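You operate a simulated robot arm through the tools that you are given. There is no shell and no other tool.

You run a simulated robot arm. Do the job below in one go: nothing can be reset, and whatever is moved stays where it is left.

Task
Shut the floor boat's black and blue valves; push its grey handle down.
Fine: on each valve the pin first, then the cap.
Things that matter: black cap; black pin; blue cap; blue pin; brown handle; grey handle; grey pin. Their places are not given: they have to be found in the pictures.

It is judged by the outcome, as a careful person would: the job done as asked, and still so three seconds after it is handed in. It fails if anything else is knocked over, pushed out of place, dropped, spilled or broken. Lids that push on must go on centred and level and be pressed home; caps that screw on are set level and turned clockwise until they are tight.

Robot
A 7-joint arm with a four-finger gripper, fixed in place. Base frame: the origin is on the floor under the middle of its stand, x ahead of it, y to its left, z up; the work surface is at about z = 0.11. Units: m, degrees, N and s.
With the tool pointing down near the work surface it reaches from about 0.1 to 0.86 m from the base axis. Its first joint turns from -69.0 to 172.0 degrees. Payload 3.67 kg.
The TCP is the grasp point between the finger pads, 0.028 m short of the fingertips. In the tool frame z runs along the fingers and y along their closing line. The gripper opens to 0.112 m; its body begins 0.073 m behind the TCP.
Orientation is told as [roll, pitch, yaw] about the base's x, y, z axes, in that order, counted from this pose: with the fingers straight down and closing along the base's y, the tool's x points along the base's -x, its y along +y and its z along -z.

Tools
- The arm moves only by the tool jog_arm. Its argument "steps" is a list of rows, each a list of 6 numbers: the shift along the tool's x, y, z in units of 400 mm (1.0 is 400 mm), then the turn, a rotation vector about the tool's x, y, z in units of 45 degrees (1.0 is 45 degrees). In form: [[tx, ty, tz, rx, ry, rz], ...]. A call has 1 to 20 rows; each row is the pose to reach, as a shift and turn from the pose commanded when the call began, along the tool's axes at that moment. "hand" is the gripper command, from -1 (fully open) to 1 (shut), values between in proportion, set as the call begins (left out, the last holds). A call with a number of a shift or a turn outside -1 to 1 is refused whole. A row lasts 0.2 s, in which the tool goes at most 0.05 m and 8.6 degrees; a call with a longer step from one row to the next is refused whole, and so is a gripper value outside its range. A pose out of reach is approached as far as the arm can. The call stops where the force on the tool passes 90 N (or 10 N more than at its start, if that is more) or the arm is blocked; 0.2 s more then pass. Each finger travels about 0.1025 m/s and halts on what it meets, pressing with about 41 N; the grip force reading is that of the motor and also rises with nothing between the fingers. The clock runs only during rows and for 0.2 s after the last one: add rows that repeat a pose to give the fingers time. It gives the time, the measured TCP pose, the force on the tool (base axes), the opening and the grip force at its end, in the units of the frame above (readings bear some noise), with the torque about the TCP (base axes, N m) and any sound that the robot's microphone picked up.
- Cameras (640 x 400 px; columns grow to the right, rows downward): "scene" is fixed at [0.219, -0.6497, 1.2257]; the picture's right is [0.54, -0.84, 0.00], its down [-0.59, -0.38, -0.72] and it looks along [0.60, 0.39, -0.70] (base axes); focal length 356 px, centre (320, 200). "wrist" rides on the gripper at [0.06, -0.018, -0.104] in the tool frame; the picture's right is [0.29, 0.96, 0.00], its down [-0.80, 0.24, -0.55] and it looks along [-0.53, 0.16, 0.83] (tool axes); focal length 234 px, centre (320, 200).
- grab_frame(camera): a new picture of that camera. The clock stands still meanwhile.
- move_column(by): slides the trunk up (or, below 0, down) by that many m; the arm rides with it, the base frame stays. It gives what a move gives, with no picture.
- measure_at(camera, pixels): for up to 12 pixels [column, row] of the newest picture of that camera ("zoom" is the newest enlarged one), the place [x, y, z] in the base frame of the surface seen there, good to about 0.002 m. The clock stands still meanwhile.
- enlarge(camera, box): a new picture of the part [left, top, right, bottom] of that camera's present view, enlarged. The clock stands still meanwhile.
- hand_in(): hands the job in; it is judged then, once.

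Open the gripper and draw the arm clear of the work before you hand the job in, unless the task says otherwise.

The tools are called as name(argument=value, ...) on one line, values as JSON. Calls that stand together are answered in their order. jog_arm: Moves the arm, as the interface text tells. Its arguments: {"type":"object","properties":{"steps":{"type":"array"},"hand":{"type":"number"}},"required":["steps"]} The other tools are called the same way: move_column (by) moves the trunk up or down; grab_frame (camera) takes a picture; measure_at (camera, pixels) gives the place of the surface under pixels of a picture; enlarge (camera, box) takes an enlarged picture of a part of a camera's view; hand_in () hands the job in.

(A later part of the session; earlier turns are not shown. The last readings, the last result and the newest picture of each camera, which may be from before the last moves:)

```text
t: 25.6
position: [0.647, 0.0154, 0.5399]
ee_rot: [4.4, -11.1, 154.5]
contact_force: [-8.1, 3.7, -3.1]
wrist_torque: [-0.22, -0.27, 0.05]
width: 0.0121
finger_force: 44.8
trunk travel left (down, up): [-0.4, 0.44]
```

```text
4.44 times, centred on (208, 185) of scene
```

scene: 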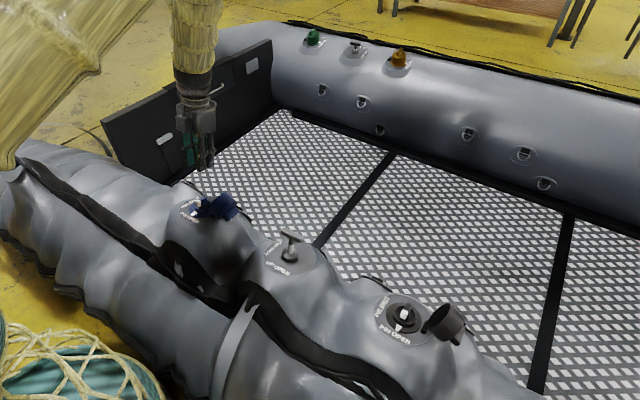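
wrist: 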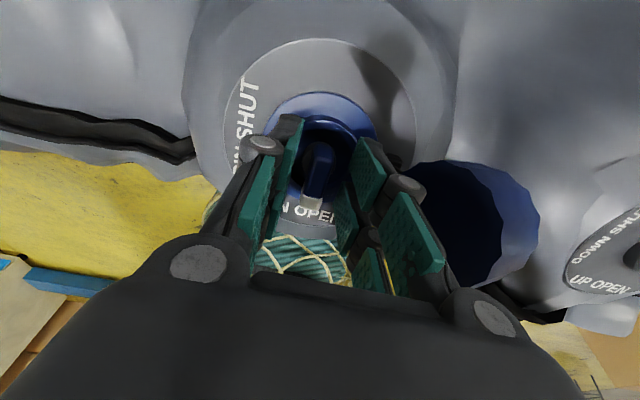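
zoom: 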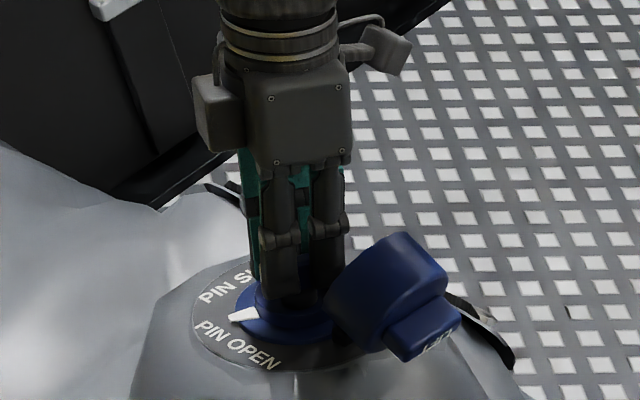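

The ring triangle is turning with the pin (now at (243,315) in the zoom), with low torque. I'll continue 45° more, then the rest.

jog_arm(steps=[[0, 0, 0, 0, 0, 0.12], [0, 0, 0, 0, 0, 0.24], [0, 0, 0, 0, 0, 0.36], [0, 0, 0, 0, 0, 0.48], [0, 0, 0, 0, 0, 0.6], [0, 0, 0, 0, 0, 0.72], [0, 0, 0, 0, 0, 0.84], [0, 0, 0, 0, 0, 0.95]])

enlarge(camera="scene", box=[152, 140, 264, 230])

enlarge(camera="wrist", box=[220, 80, 444, 220])

```text
t: 27.4
position: [0.6468, 0.0151, 0.5404]
ee_rot: [10.9, -5.2, 111.8]
contact_force: [-28.4, -10.3, -16.0]
wrist_torque: [-0.76, 0.36, 0.21]
width: 0.0118
finger_force: 44.8
trunk travel left (down, up): [-0.4, 0.44]
```

```text
4.44 times, centred on (208, 185) of scene
```

zoom: 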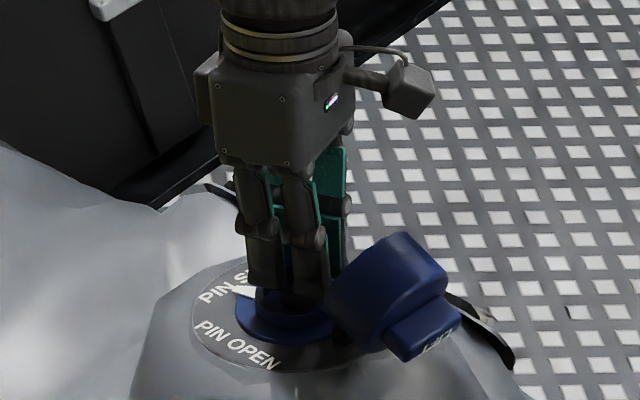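

```text
2.86 times, centred on (332, 150) of wrist
```

zoom: 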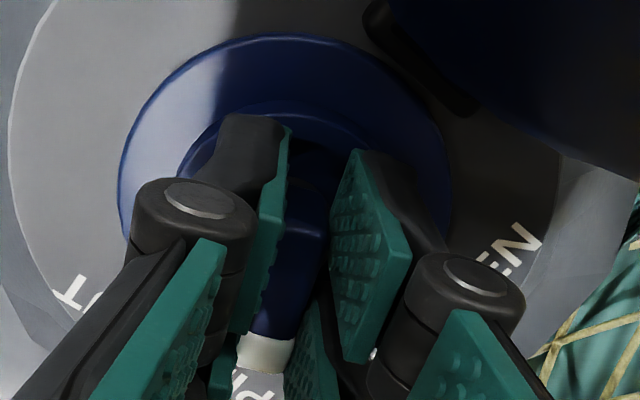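

The triangle is close to PIN SHUT; the reading of -28 N in x shows my tool axis is a few mm too far in +x. I'll shift about 3 mm along tool +y (≈ base -x) to relieve it.

jog_arm(steps=[[0, 0.004, 0, 0, 0, 0], [0, 0.0075, 0, 0, 0, 0], [0, 0.0075, 0, 0, 0, 0]])

```text
t: 28.2
position: [0.6465, 0.0159, 0.5408]
ee_rot: [10.6, -5.3, 111.8]
contact_force: [-3.5, 8.1, -33.0]
wrist_torque: [-0.28, -0.24, 0.07]
width: 0.0121
finger_force: 45.6
trunk travel left (down, up): [-0.4, 0.44]
```

Lateral force is gone but -33 N in z suggests the pin sinks slightly as it turns. I'll follow it down 3 mm and check the force.

jog_arm(steps=[[0, 0, 0.004, 0, 0, 0], [0, 0, 0.0075, 0, 0, 0], [0, 0, 0.0075, 0, 0, 0]])

```text
t: 29.0
position: [0.6475, 0.015, 0.5404]
ee_rot: [10.4, -5.2, 111.8]
contact_force: [11.9, 12.3, 10.3]
wrist_torque: [1.54, 0.29, -0.31]
width: 0.012
finger_force: 44.4
trunk travel left (down, up): [-0.4, 0.44]
```

Forces are now small. I'll finish the turn with another 20°, watching the torque for the stop.

jog_arm(steps=[[0, 0, -0.001, 0, 0, 0.1], [0, 0, -0.002, 0, 0, 0.2], [0, 0, -0.002, 0, 0, 0.3], [0, 0, -0.002, 0, 0, 0.4], [0, 0, -0.002, 0, 0, 0.45]])

enlarge(camera="scene", box=[152, 140, 264, 230])

enlarge(camera="wrist", box=[220, 80, 444, 220])

```text
t: 30.2
position: [0.6453, 0.0165, 0.5398]
ee_rot: [11.6, -1.2, 91.8]
contact_force: [29.3, 11.8, 34.3]
wrist_torque: [0.44, -0.61, -0.15]
width: 0.0119
finger_force: 44.9
trunk travel left (down, up): [-0.4, 0.44]
```

```text
4.44 times, centred on (208, 185) of scene
```

zoom: 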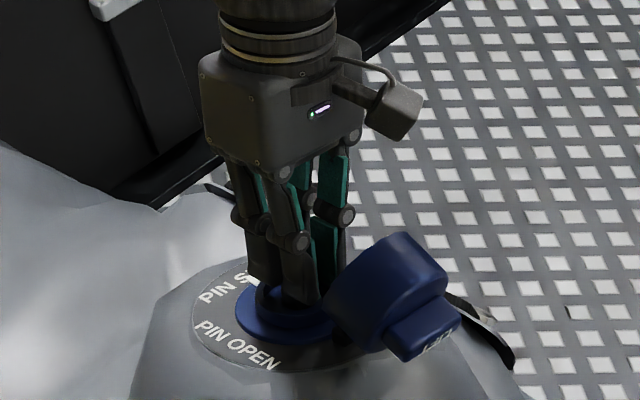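

```text
2.86 times, centred on (332, 150) of wrist
```

zoom: 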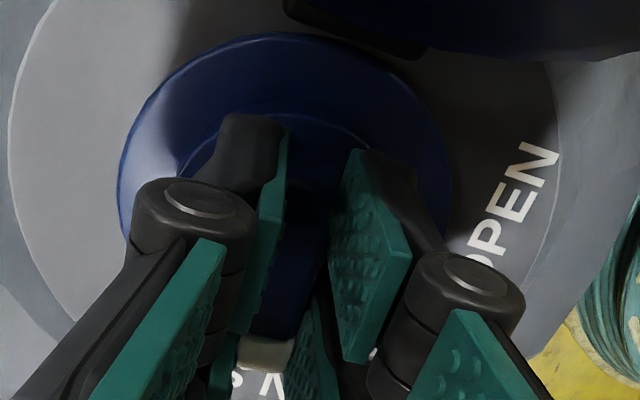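

About 88° turned and the z-torque is still low, so no stop yet. I'll relieve the +x/+z forces slightly and turn another ~6° to see whether there's a stop.

jog_arm(steps=[[0, -0.005, -0.005, 0, 0, 0], [0, -0.006, -0.006, 0, 0, 0.03]])

jog_arm(steps=[[0, 0, 0, 0, 0, 0.03], [0, 0, 0, 0, 0, 0.06], [0, 0, 0, 0, 0, 0.09], [0, 0, 0, 0, 0, 0.09]])

```text
t: 30.8
position: [0.647, 0.0153, 0.5401]
ee_rot: [11.9, -0.9, 90.6]
contact_force: [11.5, 12.8, 23.8]
wrist_torque: [1.46, -0.17, -0.33]
width: 0.012
finger_force: 44.9
trunk travel left (down, up): [-0.4, 0.44]
```

```text
t: 31.8
position: [0.6454, 0.016, 0.5415]
ee_rot: [12.0, 0.0, 86.7]
contact_force: [-12.1, 8.4, 10.5]
wrist_torque: [0.61, 0.33, 1.65]
width: 0.0138
finger_force: 45.1
trunk travel left (down, up): [-0.4, 0.44]
```

Torque rose to 1.65 N·m and the grip widened, so the pin has reached its stop at about 90°. I'll ease back 3° and release.

jog_arm(steps=[[0, 0, 0, 0, 0, -0.06], [0, 0, 0, 0, 0, -0.06]])

jog_arm(steps=[[0, 0, 0, 0, 0, 0], [0, 0, 0, 0, 0, 0], [0, 0, -0.05, 0, 0, 0], [0, 0, -0.1, 0, 0, 0], [0, 0, -0.2, 0, 0, 0], [0, 0, -0.3, 0, 0, 0], [0, 0, -0.3, 0, 0, 0]], hand=0.43)

enlarge(camera="scene", box=[160, 160, 256, 230])

grab_frame(camera="wrist")

```text
t: 32.4
position: [0.6453, 0.0162, 0.5402]
ee_rot: [11.9, -0.6, 89.2]
contact_force: [-20.7, 6.2, 4.0]
wrist_torque: [0.77, 0.45, 1.45]
width: 0.0125
finger_force: 45.3
trunk travel left (down, up): [-0.4, 0.44]
```

```text
t: 34.0
position: [0.6715, 0.0138, 0.6586]
ee_rot: [11.9, -0.7, 89.1]
contact_force: [-0.1, -0.7, 0.0]
wrist_torque: [-0.02, 0.0, 0.0]
width: 0.0317
finger_force: 0.1
trunk travel left (down, up): [-0.4, 0.44]
```

```text
5.71 times, centred on (208, 195) of scene
```

zoom: 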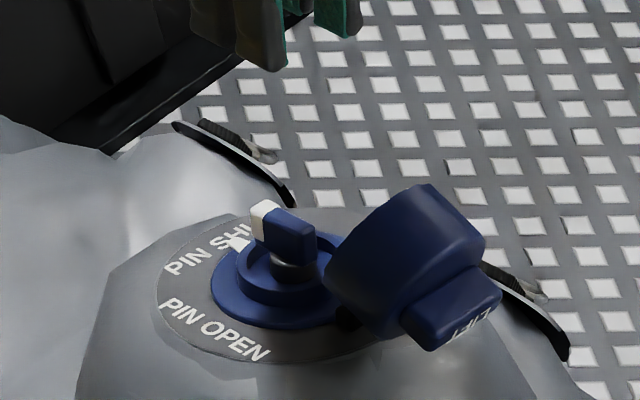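

```text
taken
```

wrist: 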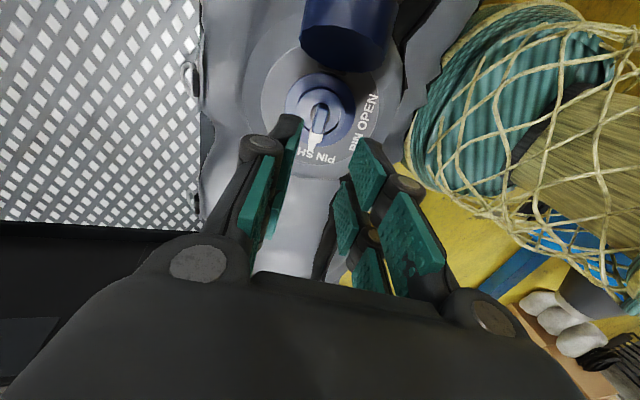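

The blue pin is now at PIN SHUT (white end and triangle at (265,215)-(235,243) in the zoom). Next is the blue cap: I'll close the fingers into a block and turn back to yaw 180 at this safe height, so the block lies parallel to the hinge.

jog_arm(steps=[[0, 0, -0.03, 0, 0, -0.18], [0, 0, -0.06, 0, 0, -0.36], [0, 0, -0.06, 0, 0, -0.54], [0, 0, -0.06, 0, 0, -0.72], [0, 0, -0.06, 0, 0, -0.9], [0, 0, -0.06, 0, 0, -1.0], [0, 0, -0.06, 0, 0, -1.0]], hand=1)

jog_arm(steps=[[0, 0, 0, 0, 0, -0.18], [0, 0, 0, 0, 0, -0.36], [0, 0, 0, 0, 0, -0.54], [0, 0, 0, 0, 0, -0.72], [0, 0, 0, 0, 0, -0.9], [0, 0, 0, 0, 0, -1.0], [0, 0, 0, 0, 0, -1.0]])

grab_frame(camera="wrist")

grab_frame(camera="scene")

```text
t: 35.6
position: [0.6766, 0.0132, 0.6828]
ee_rot: [8.0, -8.9, 133.7]
contact_force: [-0.4, 0.3, 0.0]
wrist_torque: [-0.03, -0.02, 0.02]
width: 0.0001
finger_force: 35.3
trunk travel left (down, up): [-0.4, 0.44]
```

```text
t: 37.2
position: [0.6776, 0.0137, 0.6813]
ee_rot: [-0.7, -11.9, 179.3]
contact_force: [0.6, -0.9, 0.9]
wrist_torque: [-0.01, 0.01, -0.02]
width: 0.0004
finger_force: 35.5
trunk travel left (down, up): [-0.4, 0.44]
```

```text
taken
```

wrist: 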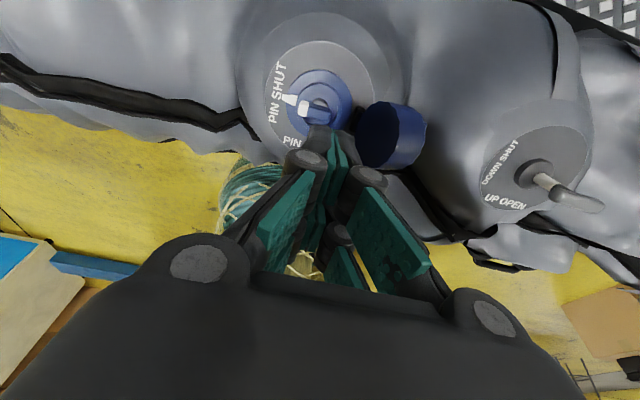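

```text
taken
```

scene: 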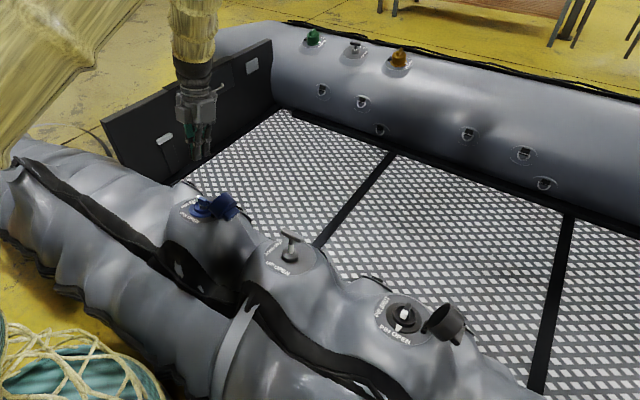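

I'll measure the tube surface beyond the blue cap and the cap's back in an enlarged wrist view to plan the push path.

enlarge(camera="wrist", box=[290, 60, 482, 180])

measure_at(camera="wrist", pixels=[[440, 150], [450, 100], [420, 185], [470, 150], [460, 190], [430, 60], [340, 150], [322, 135], [350, 170], [372, 178], [305, 160], [480, 120]])

measure_at(camera="zoom", pixels=[[230, 240], [240, 330], [300, 350], [400, 340], [350, 150], [440, 180], [455, 200], [300, 200], [380, 250], [250, 180], [270, 160], [420, 330]])

```text
3.33 times, centred on (386, 120) of wrist
```

zoom: 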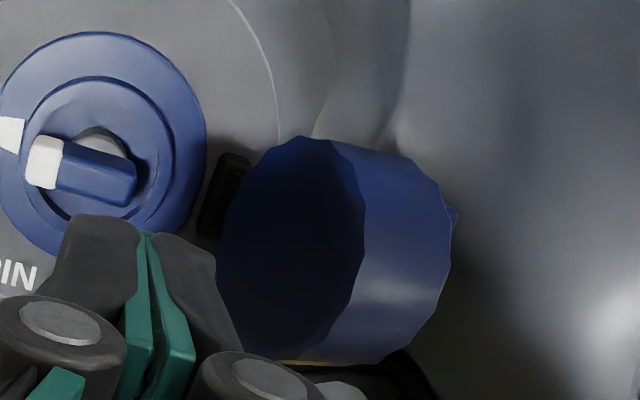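

```text
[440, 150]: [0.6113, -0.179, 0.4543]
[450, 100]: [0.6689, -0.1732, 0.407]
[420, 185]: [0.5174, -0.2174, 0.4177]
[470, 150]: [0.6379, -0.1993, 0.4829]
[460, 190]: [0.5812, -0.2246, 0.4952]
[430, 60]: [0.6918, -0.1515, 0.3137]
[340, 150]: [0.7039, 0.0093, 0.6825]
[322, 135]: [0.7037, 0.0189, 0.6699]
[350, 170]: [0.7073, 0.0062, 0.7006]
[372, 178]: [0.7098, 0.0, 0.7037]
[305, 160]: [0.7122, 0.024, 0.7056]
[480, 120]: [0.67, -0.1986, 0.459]
```

```text
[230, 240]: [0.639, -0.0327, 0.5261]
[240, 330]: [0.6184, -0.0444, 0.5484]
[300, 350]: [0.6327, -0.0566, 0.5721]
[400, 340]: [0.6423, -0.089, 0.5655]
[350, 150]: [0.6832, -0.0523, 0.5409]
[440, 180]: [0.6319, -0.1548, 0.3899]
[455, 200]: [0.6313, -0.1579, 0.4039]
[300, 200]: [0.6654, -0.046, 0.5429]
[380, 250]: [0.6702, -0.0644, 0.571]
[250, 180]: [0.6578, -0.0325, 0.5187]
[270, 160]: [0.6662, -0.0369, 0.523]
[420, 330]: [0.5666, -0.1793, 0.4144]
```

The tube drops to z ≈ 0.40 beyond the cap, so there is room. I'll slide 0.162 m along -y at height, then descend beside the cap's back with the tip near z ≈ 0.52.

jog_arm(steps=[[0, 0.1, 0, 0, 0, 0], [0, 0.2, 0, 0, 0, 0], [0, 0.3, 0, 0, 0, 0], [0, 0.405, 0, 0, 0, 0], [0, 0.405, 0.09, 0, 0, 0], [0, 0.405, 0.18, 0, 0, 0], [0, 0.405, 0.27, 0, 0, 0], [0, 0.405, 0.348, 0, 0, 0], [0, 0.405, 0.348, 0, 0, 0]])

enlarge(camera="scene", box=[152, 130, 296, 230])

grab_frame(camera="wrist")

```text
t: 39.2
position: [0.6478, -0.146, 0.5421]
ee_rot: [-0.5, -11.8, 179.4]
contact_force: [0.1, -0.1, 0.7]
wrist_torque: [0.01, 0.0, -0.02]
width: 0.0002
finger_force: 35.5
trunk travel left (down, up): [-0.4, 0.44]
```

```text
4.00 times, centred on (224, 180) of scene
```

zoom: 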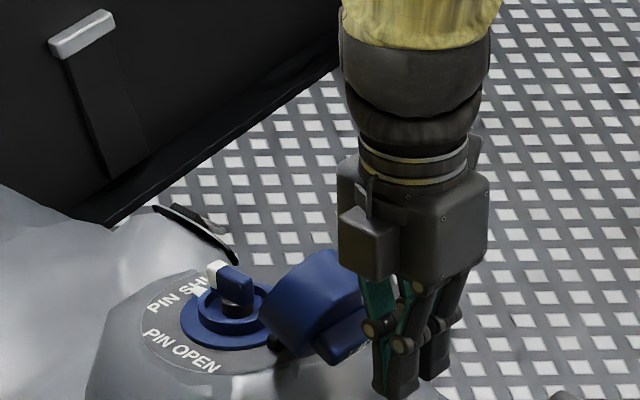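

```text
taken
```

wrist: 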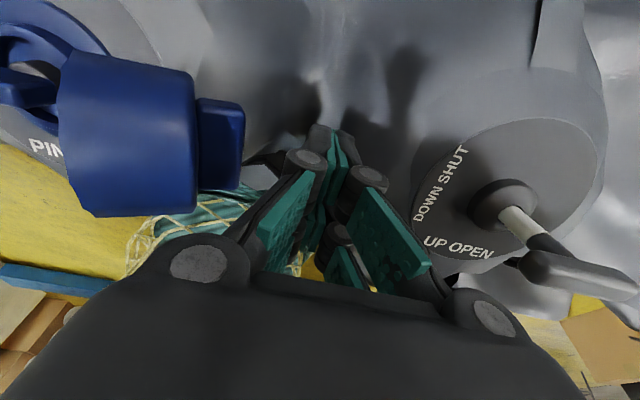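

The fingers are beside the blue wing at (225,145) in the wrist view. I'll measure the wing and cap edges for the push path.

measure_at(camera="wrist", pixels=[[205, 105], [235, 108], [238, 140], [232, 180], [210, 150], [190, 90], [185, 200], [130, 70], [110, 210], [320, 140], [300, 175], [70, 60]])

```text
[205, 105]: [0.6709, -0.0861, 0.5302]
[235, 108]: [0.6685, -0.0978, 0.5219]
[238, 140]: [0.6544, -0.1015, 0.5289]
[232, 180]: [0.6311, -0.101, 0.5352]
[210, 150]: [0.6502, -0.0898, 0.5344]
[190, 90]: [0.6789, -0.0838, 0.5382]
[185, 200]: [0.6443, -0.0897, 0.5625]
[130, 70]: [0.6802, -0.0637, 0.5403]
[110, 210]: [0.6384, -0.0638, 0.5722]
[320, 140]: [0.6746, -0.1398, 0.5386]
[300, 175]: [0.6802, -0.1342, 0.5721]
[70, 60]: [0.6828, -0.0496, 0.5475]
```

The wing tip is at y ≈ -0.10, z ≈ 0.53. I'll push +y into the wing and rise along the hinge arc, first about 20° of swing.

jog_arm(steps=[[0, -0.03, 0, 0, 0, 0], [0, -0.06, -0.004, 0, 0, 0], [0, -0.081, -0.0075, 0, 0, 0], [0, -0.093, -0.022, 0, 0, 0], [0, -0.105, -0.038, 0, 0, 0], [0, -0.116, -0.0525, 0, 0, 0]])

grab_frame(camera="wrist")

enlarge(camera="scene", box=[152, 130, 296, 230])

```text
t: 40.6
position: [0.6519, -0.0991, 0.5648]
ee_rot: [-0.7, -11.8, 179.4]
contact_force: [-0.5, -0.4, 0.3]
wrist_torque: [0.06, -0.03, 0.01]
width: 0.0
finger_force: 35.4
trunk travel left (down, up): [-0.4, 0.44]
```

```text
taken
```

wrist: 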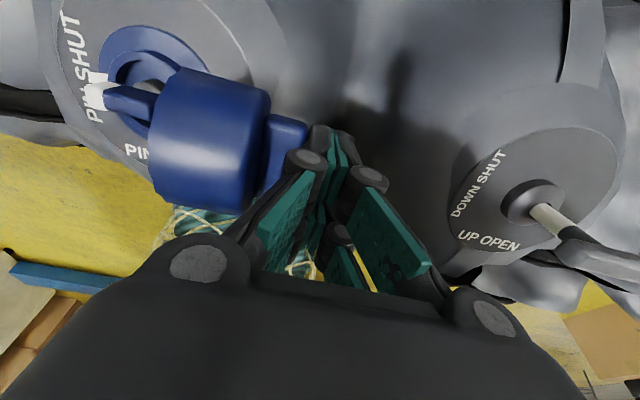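

```text
4.00 times, centred on (224, 180) of scene
```

zoom: 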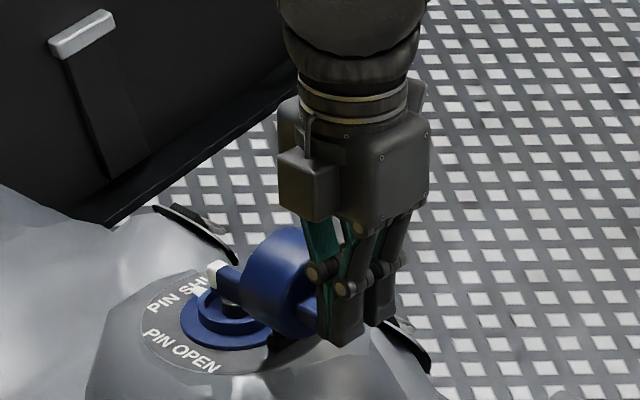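

The cap swings freely with the wing against the finger flank. I'll continue the arc to about 60–75° of swing.

jog_arm(steps=[[0, -0.025, -0.02, 0, 0, 0], [0, -0.049, -0.0375, 0, 0, 0], [0, -0.08, -0.05, 0, 0, 0], [0, -0.11, -0.0625, 0, 0, 0], [0, -0.135, -0.068, 0, 0, 0], [0, -0.159, -0.07, 0, 0, 0]])

grab_frame(camera="wrist")

enlarge(camera="scene", box=[152, 130, 296, 230])

```text
t: 42.0
position: [0.6581, -0.0356, 0.5918]
ee_rot: [-0.5, -11.9, 179.4]
contact_force: [0.3, -1.5, -1.6]
wrist_torque: [-0.02, -0.03, 0.03]
width: 0.0
finger_force: 35.6
trunk travel left (down, up): [-0.4, 0.44]
```

```text
taken
```

wrist: 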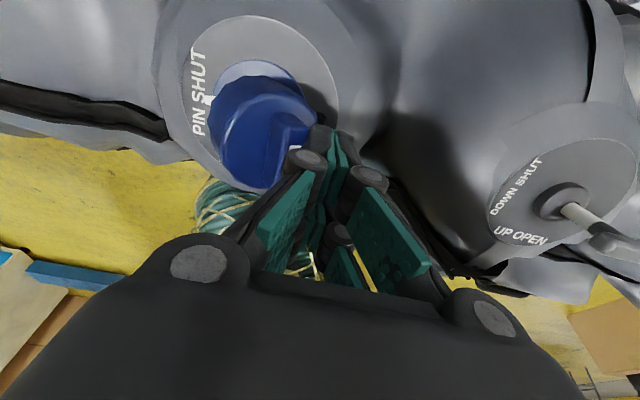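

```text
4.00 times, centred on (224, 180) of scene
```

zoom: 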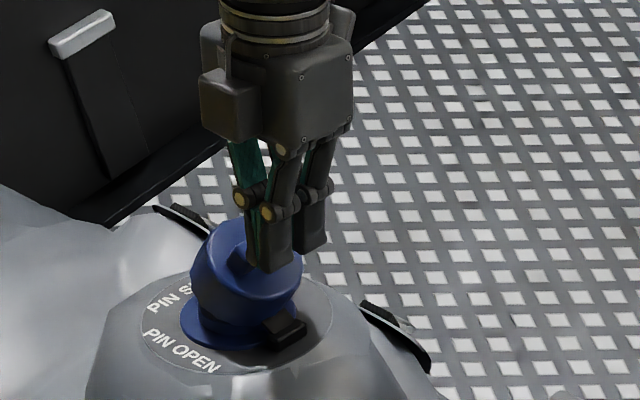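

The cap is now leaning over the ring, about 30° from level. I'll push a bit further along the arc until it nearly rests on the ring.

jog_arm(steps=[[0, -0.02, 0.002, 0, 0, 0], [0, -0.04, 0.004, 0, 0, 0], [0, -0.06, 0.007, 0, 0, 0], [0, -0.08, 0.011, 0, 0, 0]])

grab_frame(camera="wrist")

enlarge(camera="scene", box=[152, 130, 296, 230])

```text
t: 43.0
position: [0.6579, -0.0062, 0.5902]
ee_rot: [-0.6, -11.8, 179.4]
contact_force: [-1.2, -0.6, -0.7]
wrist_torque: [-0.02, -0.02, 0.0]
width: 0.0001
finger_force: 35.6
trunk travel left (down, up): [-0.4, 0.44]
```

```text
taken
```

wrist: 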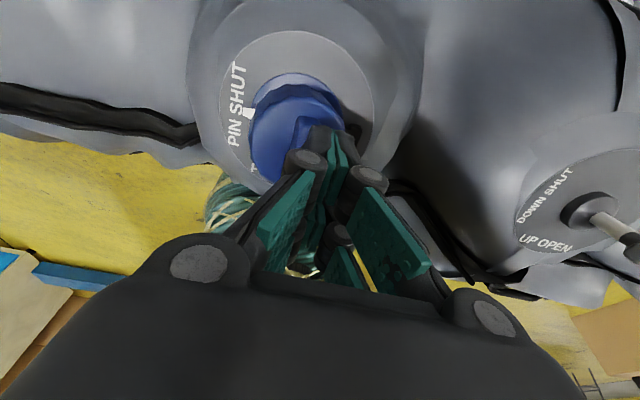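

```text
4.00 times, centred on (224, 180) of scene
```

zoom: 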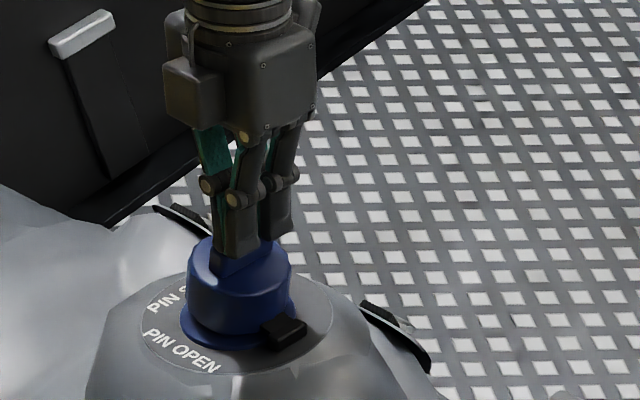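

The cap is nearly level on the ring. I'll lift 0.06 m, and look at the cap before pressing.

jog_arm(steps=[[0, 0.01, -0.05, 0, 0, 0], [0, 0.01, -0.1, 0, 0, 0], [0, 0.01, -0.2, 0, 0, 0], [0, 0.01, -0.2, 0, 0, 0]])

enlarge(camera="wrist", box=[230, 20, 422, 140])

enlarge(camera="scene", box=[160, 160, 256, 230])

```text
t: 44.0
position: [0.6744, -0.0114, 0.6684]
ee_rot: [-0.6, -12.0, 179.4]
contact_force: [-0.7, 0.1, 1.1]
wrist_torque: [0.0, 0.0, -0.03]
width: 0.0
finger_force: 35.5
trunk travel left (down, up): [-0.4, 0.44]
```

```text
3.33 times, centred on (326, 80) of wrist
```

zoom: 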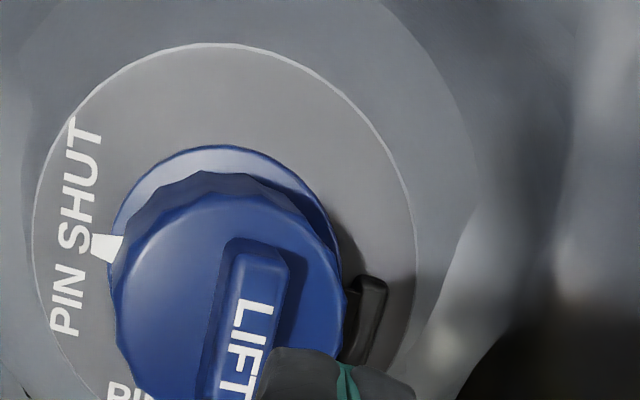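

```text
5.71 times, centred on (208, 195) of scene
```

zoom: 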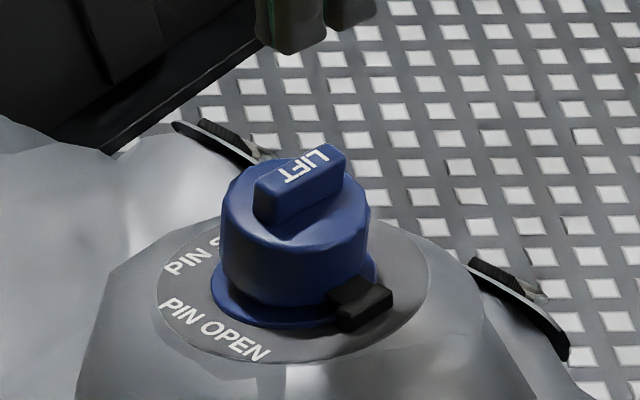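

The cap sits over the ring with LIFT on top. I'll measure the wing and cap top to find the pressing point and its level.

measure_at(camera="zoom", pixels=[[270, 195], [300, 175], [330, 155], [235, 200], [300, 235], [350, 215], [355, 190], [250, 175], [290, 310], [225, 290], [370, 270], [360, 300]])

```text
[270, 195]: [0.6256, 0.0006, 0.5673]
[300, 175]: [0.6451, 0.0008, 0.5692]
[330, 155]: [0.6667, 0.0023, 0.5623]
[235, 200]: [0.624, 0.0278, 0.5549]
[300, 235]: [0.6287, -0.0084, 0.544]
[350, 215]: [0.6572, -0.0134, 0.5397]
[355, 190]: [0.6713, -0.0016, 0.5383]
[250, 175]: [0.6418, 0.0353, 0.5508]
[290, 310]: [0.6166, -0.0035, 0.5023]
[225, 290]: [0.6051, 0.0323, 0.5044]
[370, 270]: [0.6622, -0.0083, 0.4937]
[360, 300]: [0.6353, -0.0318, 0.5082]
```

The cap's far side is about 11° high. I'll go over its far (+y) half, just beyond the wing, and descend to near contact.

jog_arm(steps=[[0, -0.065, 0, 0, 0, 0], [0, -0.13, 0, 0, 0, 0], [0, -0.13, 0.08, 0, 0, 0], [0, -0.13, 0.16, 0, 0, 0], [0, -0.13, 0.205, 0, 0, 0], [0, -0.13, 0.205, 0, 0, 0]])

enlarge(camera="scene", box=[152, 130, 296, 230])

grab_frame(camera="wrist")

```text
t: 45.4
position: [0.6582, 0.0432, 0.5885]
ee_rot: [-0.6, -11.7, 179.4]
contact_force: [-0.4, 0.2, 0.0]
wrist_torque: [0.01, -0.01, -0.02]
width: 0.0
finger_force: 35.8
trunk travel left (down, up): [-0.4, 0.44]
```

```text
4.00 times, centred on (224, 180) of scene
```

zoom: 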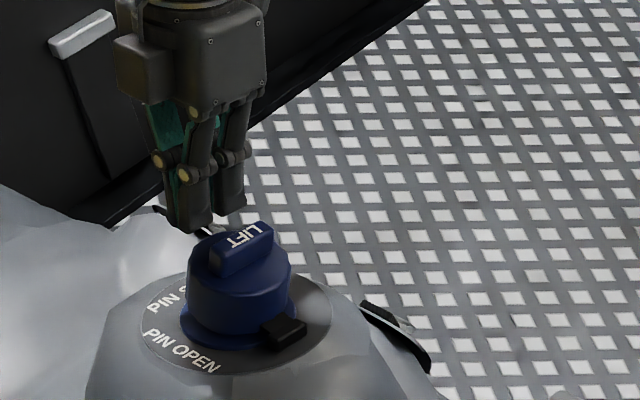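

```text
taken
```

wrist: 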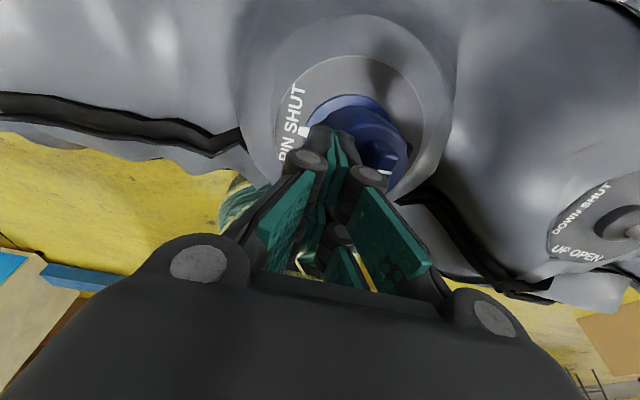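

The fingertips are above the cap's far half. I'll press down slowly, watching the force and listening for a click.

jog_arm(steps=[[0, 0.008, 0.01, 0, 0, 0], [0, 0.008, 0.02, 0, 0, 0], [0, 0.008, 0.03, 0, 0, 0], [0, 0.008, 0.038, 0, 0, 0], [0, 0.008, 0.046, 0, 0, 0], [0, 0.008, 0.054, 0, 0, 0], [0, 0.008, 0.06, 0, 0, 0]])

enlarge(camera="scene", box=[152, 130, 296, 230])

```text
t: 47.0
position: [0.6535, 0.0407, 0.5632]
ee_rot: [-0.6, -11.9, 179.4]
contact_force: [0.8, -0.5, -0.2]
wrist_torque: [0.02, -0.02, 0.0]
width: 0.0003
finger_force: 35.3
trunk travel left (down, up): [-0.4, 0.44]
```

```text
4.00 times, centred on (224, 180) of scene
```

zoom: 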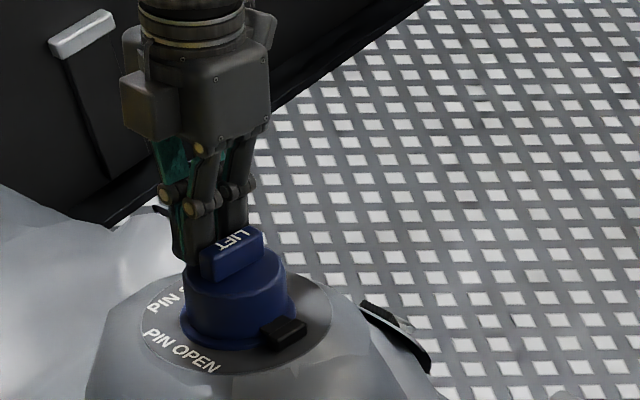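

The cap followed with no noticeable force. I'll press further until it resists.

jog_arm(steps=[[0, 0, 0.005, 0, 0, 0], [0, 0, 0.01, 0, 0, 0], [0, 0, 0.015, 0, 0, 0], [0, 0, 0.02, 0, 0, 0]])

enlarge(camera="scene", box=[152, 130, 296, 230])

```text
t: 48.0
position: [0.6517, 0.0405, 0.5596]
ee_rot: [-0.6, -11.5, 179.5]
contact_force: [8.5, 6.2, 39.7]
wrist_torque: [-0.26, -0.22, 0.2]
width: 0.0
finger_force: 35.6
trunk travel left (down, up): [-0.4, 0.44]
```

```text
4.00 times, centred on (224, 180) of scene
```

zoom: 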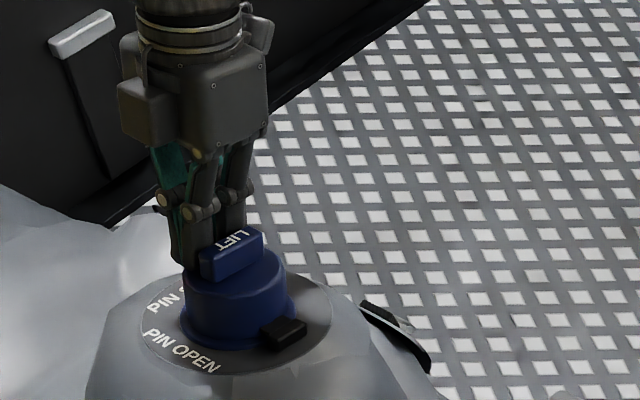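

It now resists with 40 N. I'll press further toward ~80 N and see whether it snaps home.

jog_arm(steps=[[0, 0, 0.004, 0, 0, 0], [0, 0, 0.008, 0, 0, 0], [0, 0, 0.011, 0, 0, 0]])

```text
t: 48.9
position: [0.6527, 0.0417, 0.5593]
ee_rot: [-0.9, -11.1, 179.4]
contact_force: [-9.5, -3.3, 45.8]
wrist_torque: [-0.24, 1.05, 0.09]
width: 0.0062
finger_force: 35.6
trunk travel left (down, up): [-0.4, 0.44]
stopped in row 3: the force on the tool passed its limit at 91 N (the readings are from after the stop); the commanded pose is now the measured one
```

Force reached 91 N with no further travel, and the call stopped. I'll lift off and measure how the cap sits.

jog_arm(steps=[[0, 0, -0.05, 0, 0, 0], [0, 0, -0.12, 0, 0, 0], [0, 0, -0.22, 0, 0, 0], [0, 0, -0.22, 0, 0, 0]])

enlarge(camera="scene", box=[160, 160, 256, 230])

measure_at(camera="zoom", pixels=[[270, 195], [300, 190], [330, 165], [235, 215], [300, 255], [350, 225], [355, 200], [250, 190], [290, 310], [225, 290], [340, 185], [300, 170]])

```text
t: 49.9
position: [0.6715, 0.0419, 0.6428]
ee_rot: [-0.8, -11.4, 179.4]
contact_force: [0.0, -0.3, 0.4]
wrist_torque: [0.01, -0.04, -0.02]
width: 0.0
finger_force: 35.3
trunk travel left (down, up): [-0.4, 0.44]
```

```text
5.71 times, centred on (208, 195) of scene
```

zoom: 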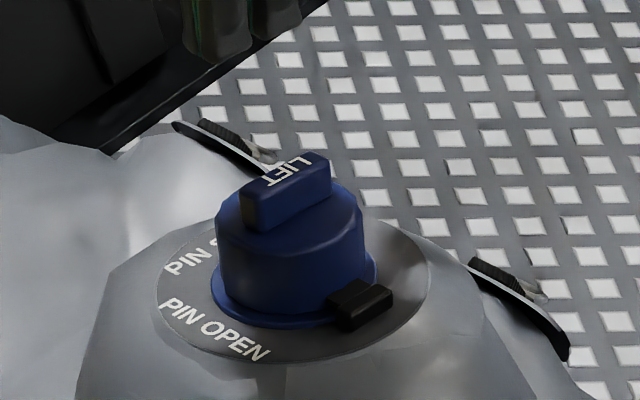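

```text
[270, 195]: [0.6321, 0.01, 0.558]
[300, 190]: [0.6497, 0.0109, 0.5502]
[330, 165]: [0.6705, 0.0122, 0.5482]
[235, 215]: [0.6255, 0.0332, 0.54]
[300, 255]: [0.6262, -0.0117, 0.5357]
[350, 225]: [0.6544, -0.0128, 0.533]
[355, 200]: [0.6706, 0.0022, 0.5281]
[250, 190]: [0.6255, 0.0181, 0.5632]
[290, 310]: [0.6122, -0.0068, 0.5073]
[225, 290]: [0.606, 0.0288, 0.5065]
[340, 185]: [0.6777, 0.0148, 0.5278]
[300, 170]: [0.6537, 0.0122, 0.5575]
```

The cap now sits level within about 1°. To judge whether it is fully home, I'll compare with the closed brown and green caps on the far tube.

enlarge(camera="scene", box=[366, 38, 430, 78])

measure_at(camera="zoom", pixels=[[280, 180], [300, 145], [380, 160], [350, 190], [310, 205], [330, 130], [345, 95], [225, 205], [210, 240], [300, 300], [400, 290], [445, 210]])

measure_at(camera="zoom", pixels=[[260, 235], [290, 262], [350, 262], [390, 245], [270, 215], [240, 260], [340, 285], [420, 250], [430, 190], [250, 280], [370, 285], [400, 175]])

```text
10.00 times, centred on (398, 58) of scene
```

zoom: 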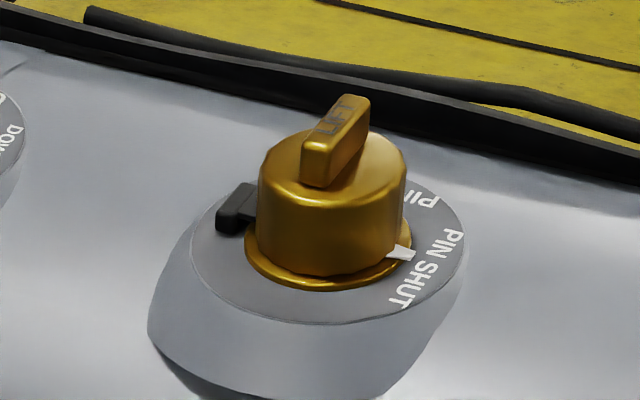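

```text
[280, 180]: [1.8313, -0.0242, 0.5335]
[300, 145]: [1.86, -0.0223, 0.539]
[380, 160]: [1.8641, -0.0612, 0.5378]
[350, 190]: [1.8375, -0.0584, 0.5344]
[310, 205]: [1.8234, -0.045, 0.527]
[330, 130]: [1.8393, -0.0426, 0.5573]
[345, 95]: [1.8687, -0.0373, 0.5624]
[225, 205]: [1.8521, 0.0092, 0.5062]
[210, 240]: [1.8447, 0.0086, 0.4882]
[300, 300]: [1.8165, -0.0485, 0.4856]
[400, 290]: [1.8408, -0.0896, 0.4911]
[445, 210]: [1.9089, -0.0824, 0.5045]
```

```text
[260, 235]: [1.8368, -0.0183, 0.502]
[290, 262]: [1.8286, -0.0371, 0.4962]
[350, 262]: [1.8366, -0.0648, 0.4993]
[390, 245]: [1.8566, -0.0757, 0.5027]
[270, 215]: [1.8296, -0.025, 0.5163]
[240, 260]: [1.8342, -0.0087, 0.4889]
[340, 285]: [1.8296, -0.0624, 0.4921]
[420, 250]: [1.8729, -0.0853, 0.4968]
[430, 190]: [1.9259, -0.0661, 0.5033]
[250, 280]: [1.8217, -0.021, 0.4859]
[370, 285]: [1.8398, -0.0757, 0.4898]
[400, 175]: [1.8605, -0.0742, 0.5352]
```

The brown cap's top stands 43 mm above its disc and the blue one now measures the same (~43 mm), so it looks home. As a final check I'll press once on the wing at the centre.

jog_arm(steps=[[0, 0.03, 0, 0, 0, 0], [0, 0.0635, 0, 0, 0, 0], [0, 0.0635, 0.06, 0, 0, 0], [0, 0.0635, 0.12, 0, 0, 0], [0, 0.0635, 0.135, 0, 0, 0], [0, 0.0635, 0.145, 0, 0, 0], [0, 0.0635, 0.152, 0, 0, 0], [0, 0.0635, 0.158, 0, 0, 0], [0, 0.0635, 0.164, 0, 0, 0]])

enlarge(camera="scene", box=[152, 130, 296, 230])

```text
t: 51.9
position: [0.658, 0.0149, 0.5807]
ee_rot: [-0.8, -11.2, 179.4]
contact_force: [-1.2, -3.5, 34.1]
wrist_torque: [-0.24, 0.59, 0.05]
width: 0.0058
finger_force: 35.6
trunk travel left (down, up): [-0.4, 0.44]
```

```text
4.00 times, centred on (224, 180) of scene
```

zoom: 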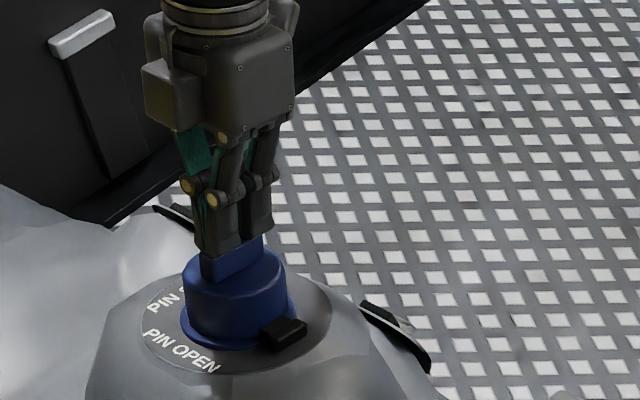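

Contact at 34 N on the wing. I'll press on to near the limit, then lift.

jog_arm(steps=[[0, 0, 0.005, 0, 0, 0], [0, 0, 0.01, 0, 0, 0], [0, 0, 0.015, 0, 0, 0], [0, 0, 0.018, 0, 0, 0]])

jog_arm(steps=[[0, 0, -0.04, 0, 0, 0], [0, 0, -0.1, 0, 0, 0], [0, 0, -0.2, 0, 0, 0], [0, 0, -0.3, 0, 0, 0], [0, 0, -0.3, 0, 0, 0]])

enlarge(camera="scene", box=[160, 160, 256, 230])

measure_at(camera="zoom", pixels=[[265, 190], [290, 175], [320, 160], [235, 215], [240, 225], [225, 225], [345, 205], [350, 215], [320, 235], [290, 250], [355, 200], [350, 190]])

```text
t: 52.7
position: [0.6588, 0.0167, 0.5798]
ee_rot: [-1.0, -10.8, 179.3]
contact_force: [-9.4, -5.8, 48.5]
wrist_torque: [-0.23, 1.43, 0.17]
width: 0.0061
finger_force: 35.9
trunk travel left (down, up): [-0.4, 0.44]
stopped in row 3: the force on the tool passed its limit at 93 N (the readings are from after the stop); the commanded pose is now the measured one
```

```text
t: 53.9
position: [0.6824, 0.0147, 0.6947]
ee_rot: [-1.0, -11.1, 179.4]
contact_force: [-1.3, -0.4, -0.3]
wrist_torque: [-0.01, 0.0, 0.01]
width: 0.0
finger_force: 36.2
trunk travel left (down, up): [-0.4, 0.44]
```

```text
5.71 times, centred on (208, 195) of scene
```

zoom: 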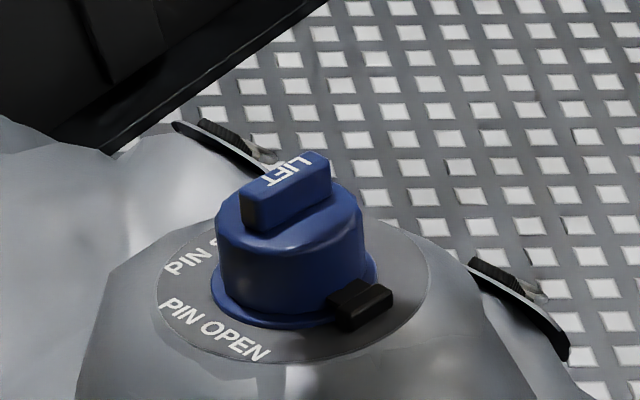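

```text
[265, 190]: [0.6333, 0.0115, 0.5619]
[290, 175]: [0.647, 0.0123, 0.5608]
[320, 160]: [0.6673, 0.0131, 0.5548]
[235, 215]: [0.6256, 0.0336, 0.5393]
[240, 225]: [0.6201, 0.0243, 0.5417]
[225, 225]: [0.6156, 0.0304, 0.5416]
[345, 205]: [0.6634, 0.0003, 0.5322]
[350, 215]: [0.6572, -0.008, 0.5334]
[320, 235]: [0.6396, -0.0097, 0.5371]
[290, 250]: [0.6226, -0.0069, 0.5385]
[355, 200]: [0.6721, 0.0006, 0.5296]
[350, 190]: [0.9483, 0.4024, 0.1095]
```

The blue cap is level and at the same height as the closed reference caps. Next is the grey handle; I'll move above it along -y and look with the wrist camera.

jog_arm(steps=[[0, 0.1, 0, 0, 0, 0], [0, 0.2, 0, 0, 0, 0], [0, 0.3, 0, 0, 0, 0], [0, 0.4, 0, 0, 0, 0], [0, 0.5, 0, 0, 0, 0], [0, 0.6, 0, 0, 0, 0], [0, 0.68, 0, 0, 0, 0], [0, 0.68, 0, 0, 0, 0]])

grab_frame(camera="wrist")

enlarge(camera="scene", box=[240, 220, 336, 280])

measure_at(camera="zoom", pixels=[[285, 100], [300, 70], [385, 110], [345, 95], [325, 170], [320, 215], [280, 205], [365, 225], [300, 290], [200, 180], [440, 230], [250, 300]])

```text
t: 55.7
position: [0.6782, -0.257, 0.6896]
ee_rot: [-0.9, -11.1, 179.5]
contact_force: [-0.3, 0.2, 0.0]
wrist_torque: [0.0, 0.01, 0.0]
width: 0.0
finger_force: 35.8
trunk travel left (down, up): [-0.4, 0.44]
```

```text
taken
```

wrist: 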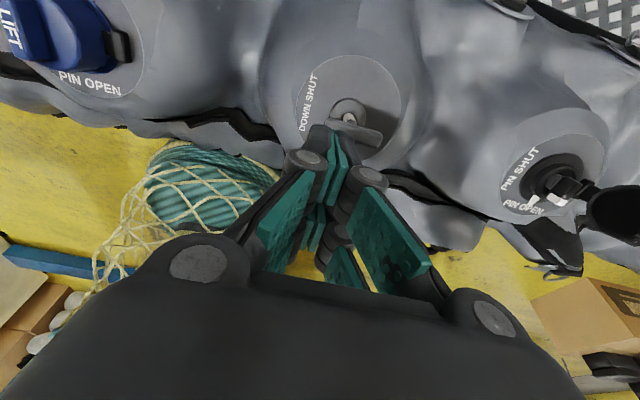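

```text
6.67 times, centred on (288, 250) of scene
```

zoom: 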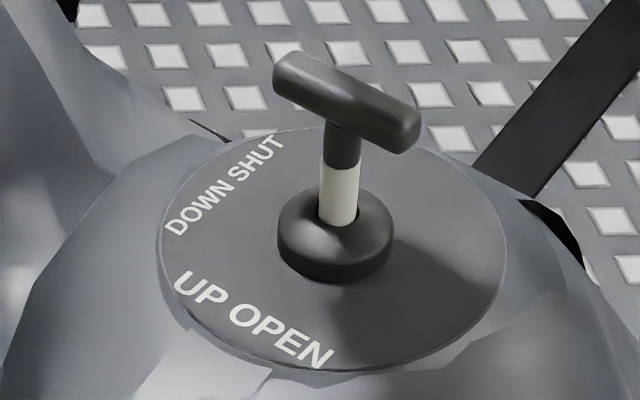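

```text
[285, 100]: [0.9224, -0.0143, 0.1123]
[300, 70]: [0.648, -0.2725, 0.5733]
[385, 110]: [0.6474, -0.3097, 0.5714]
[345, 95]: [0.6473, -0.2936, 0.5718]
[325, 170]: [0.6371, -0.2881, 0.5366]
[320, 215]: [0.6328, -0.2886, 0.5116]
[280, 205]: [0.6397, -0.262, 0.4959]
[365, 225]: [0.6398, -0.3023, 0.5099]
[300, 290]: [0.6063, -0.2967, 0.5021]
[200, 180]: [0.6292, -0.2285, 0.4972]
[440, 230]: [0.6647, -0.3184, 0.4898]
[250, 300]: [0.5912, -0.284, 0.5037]
```

The T-bar runs along y (y ≈ -0.262 to -0.318) with its top at about (0.648, -0.290, 0.572). I'll turn the closed finger block to yaw 90 so it lies along the T-bar, and measure the already-down far handle for comparison.

jog_arm(steps=[[0, 0, 0, 0, 0, 0.18], [0, 0, 0, 0, 0, 0.36], [0, 0, 0, 0, 0, 0.54], [0, 0, 0, 0, 0, 0.72], [0, 0, 0, 0, 0, 0.9], [0, 0, 0, 0, 0, 1.0], [0, 0, 0, 0, 0, 1.0]])

jog_arm(steps=[[0, 0, 0, 0, 0, 0.18], [0, 0, 0, 0, 0, 0.36], [0, 0, 0, 0, 0, 0.54], [0, 0, 0, 0, 0, 0.72], [0, 0, 0, 0, 0, 0.9], [0, 0, 0, 0, 0, 1.0], [0, 0, 0, 0, 0, 1.0]])

enlarge(camera="scene", box=[332, 30, 380, 60])

measure_at(camera="zoom", pixels=[[280, 165], [320, 175], [360, 190], [315, 225], [312, 260], [300, 300], [200, 300], [250, 350], [380, 360], [450, 270], [440, 320], [180, 260]])

```text
t: 57.3
position: [0.679, -0.2572, 0.6895]
ee_rot: [7.2, -8.5, 133.7]
contact_force: [0.1, 0.3, -0.8]
wrist_torque: [-0.03, 0.01, 0.0]
width: 0.0001
finger_force: 35.9
trunk travel left (down, up): [-0.4, 0.44]
```

```text
t: 58.9
position: [0.6781, -0.2576, 0.6895]
ee_rot: [11.2, -0.8, 89.1]
contact_force: [0.2, 0.3, 0.5]
wrist_torque: [0.0, -0.02, -0.03]
width: 0.0
finger_force: 36.0
trunk travel left (down, up): [-0.4, 0.44]
```

```text
13.33 times, centred on (356, 45) of scene
```

zoom: 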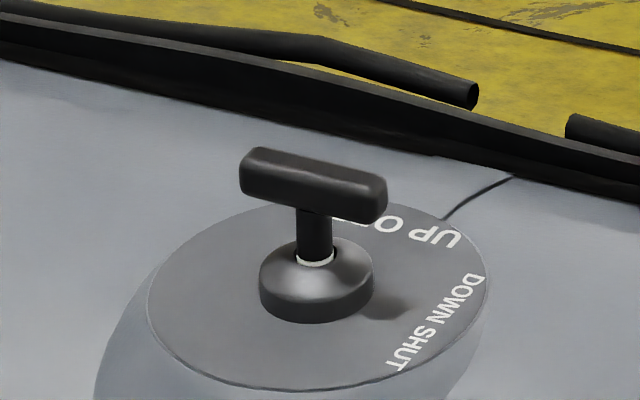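

```text
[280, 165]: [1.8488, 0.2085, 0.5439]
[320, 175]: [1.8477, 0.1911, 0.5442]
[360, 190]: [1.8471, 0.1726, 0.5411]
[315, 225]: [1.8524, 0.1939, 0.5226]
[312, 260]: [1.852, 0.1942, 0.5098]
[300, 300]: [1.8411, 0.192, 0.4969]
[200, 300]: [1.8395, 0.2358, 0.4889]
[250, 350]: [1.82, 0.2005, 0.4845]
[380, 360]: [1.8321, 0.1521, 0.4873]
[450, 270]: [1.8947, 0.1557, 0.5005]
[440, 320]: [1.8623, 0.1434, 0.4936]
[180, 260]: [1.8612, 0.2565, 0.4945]
```

The far handle stands 53 mm above its disc when down, and the grey one 78 mm, so the stroke is about 25 mm. I'll centre over the grey T-bar and descend to just above it.

jog_arm(steps=[[0.041, 0.008, 0, 0, 0, 0], [0.082, 0.0165, 0, 0, 0, 0], [0.082, 0.0165, 0.08, 0, 0, 0], [0.082, 0.0165, 0.16, 0, 0, 0], [0.082, 0.0165, 0.2, 0, 0, 0], [0.082, 0.0165, 0.2, 0, 0, 0]])

enlarge(camera="scene", box=[232, 190, 344, 280])

grab_frame(camera="wrist")

```text
t: 60.3
position: [0.6545, -0.2894, 0.6104]
ee_rot: [11.1, -0.9, 89.2]
contact_force: [1.1, -0.4, 0.5]
wrist_torque: [0.0, -0.02, 0.02]
width: 0.0001
finger_force: 36.5
trunk travel left (down, up): [-0.4, 0.44]
```

```text
4.44 times, centred on (288, 235) of scene
```

zoom: 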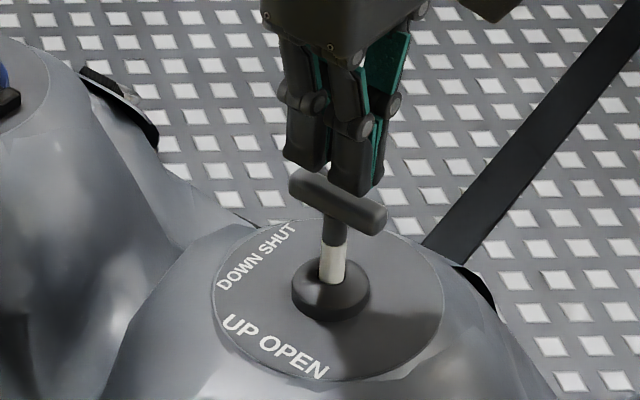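

```text
taken
```

wrist: 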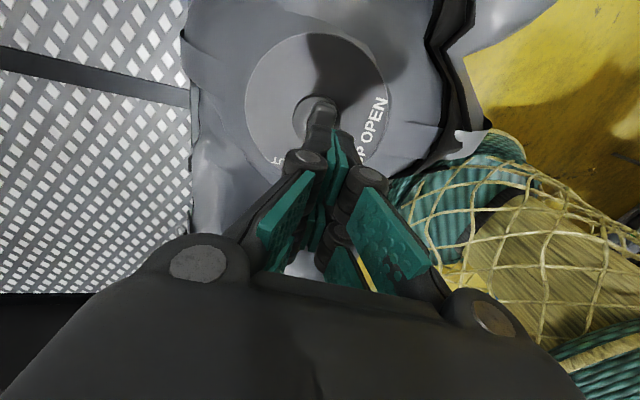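

The block is centred 11 mm above the T-bar. I'll press down along the stem's axis in small steps.

jog_arm(steps=[[0, 0, 0.012, 0, 0, 0], [0, 0, 0.024, 0, 0, 0], [0, 0, 0.034, 0, 0, 0], [0, 0, 0.044, 0, 0, 0], [0, 0, 0.054, 0, 0, 0], [0, 0, 0.06, 0, 0, 0]])

enlarge(camera="scene", box=[232, 190, 344, 280])

```text
t: 61.7
position: [0.6508, -0.2888, 0.5867]
ee_rot: [11.1, -1.0, 89.2]
contact_force: [0.2, 0.9, 0.7]
wrist_torque: [-0.01, 0.01, 0.0]
width: 0.0004
finger_force: 35.6
trunk travel left (down, up): [-0.4, 0.44]
```

```text
4.44 times, centred on (288, 235) of scene
```

zoom: 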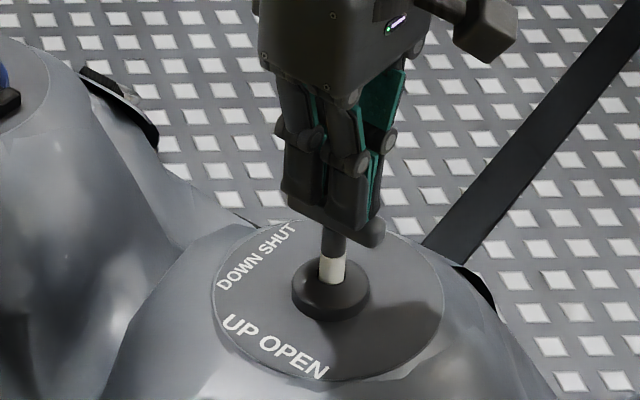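

The white band is shrinking as the handle goes down with little force. I'll continue to the end of its stroke.

jog_arm(steps=[[0, 0, 0.01, 0, 0, 0], [0, 0, 0.02, 0, 0, 0], [0, 0, 0.028, 0, 0, 0], [0, 0, 0.034, 0, 0, 0], [0, 0, 0.04, 0, 0, 0], [0, 0, 0.045, 0, 0, 0], [0, 0, 0.05, 0, 0, 0]])

enlarge(camera="scene", box=[232, 190, 344, 280])

```text
t: 63.3
position: [0.6474, -0.2862, 0.5693]
ee_rot: [11.1, -1.0, 89.1]
contact_force: [-0.2, -1.2, 14.8]
wrist_torque: [-0.35, 0.08, 0.03]
width: 0.0063
finger_force: 36.3
trunk travel left (down, up): [-0.4, 0.44]
```

```text
4.44 times, centred on (288, 235) of scene
```

zoom: 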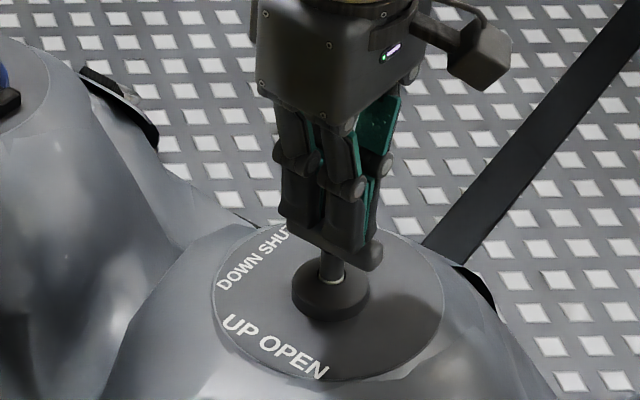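

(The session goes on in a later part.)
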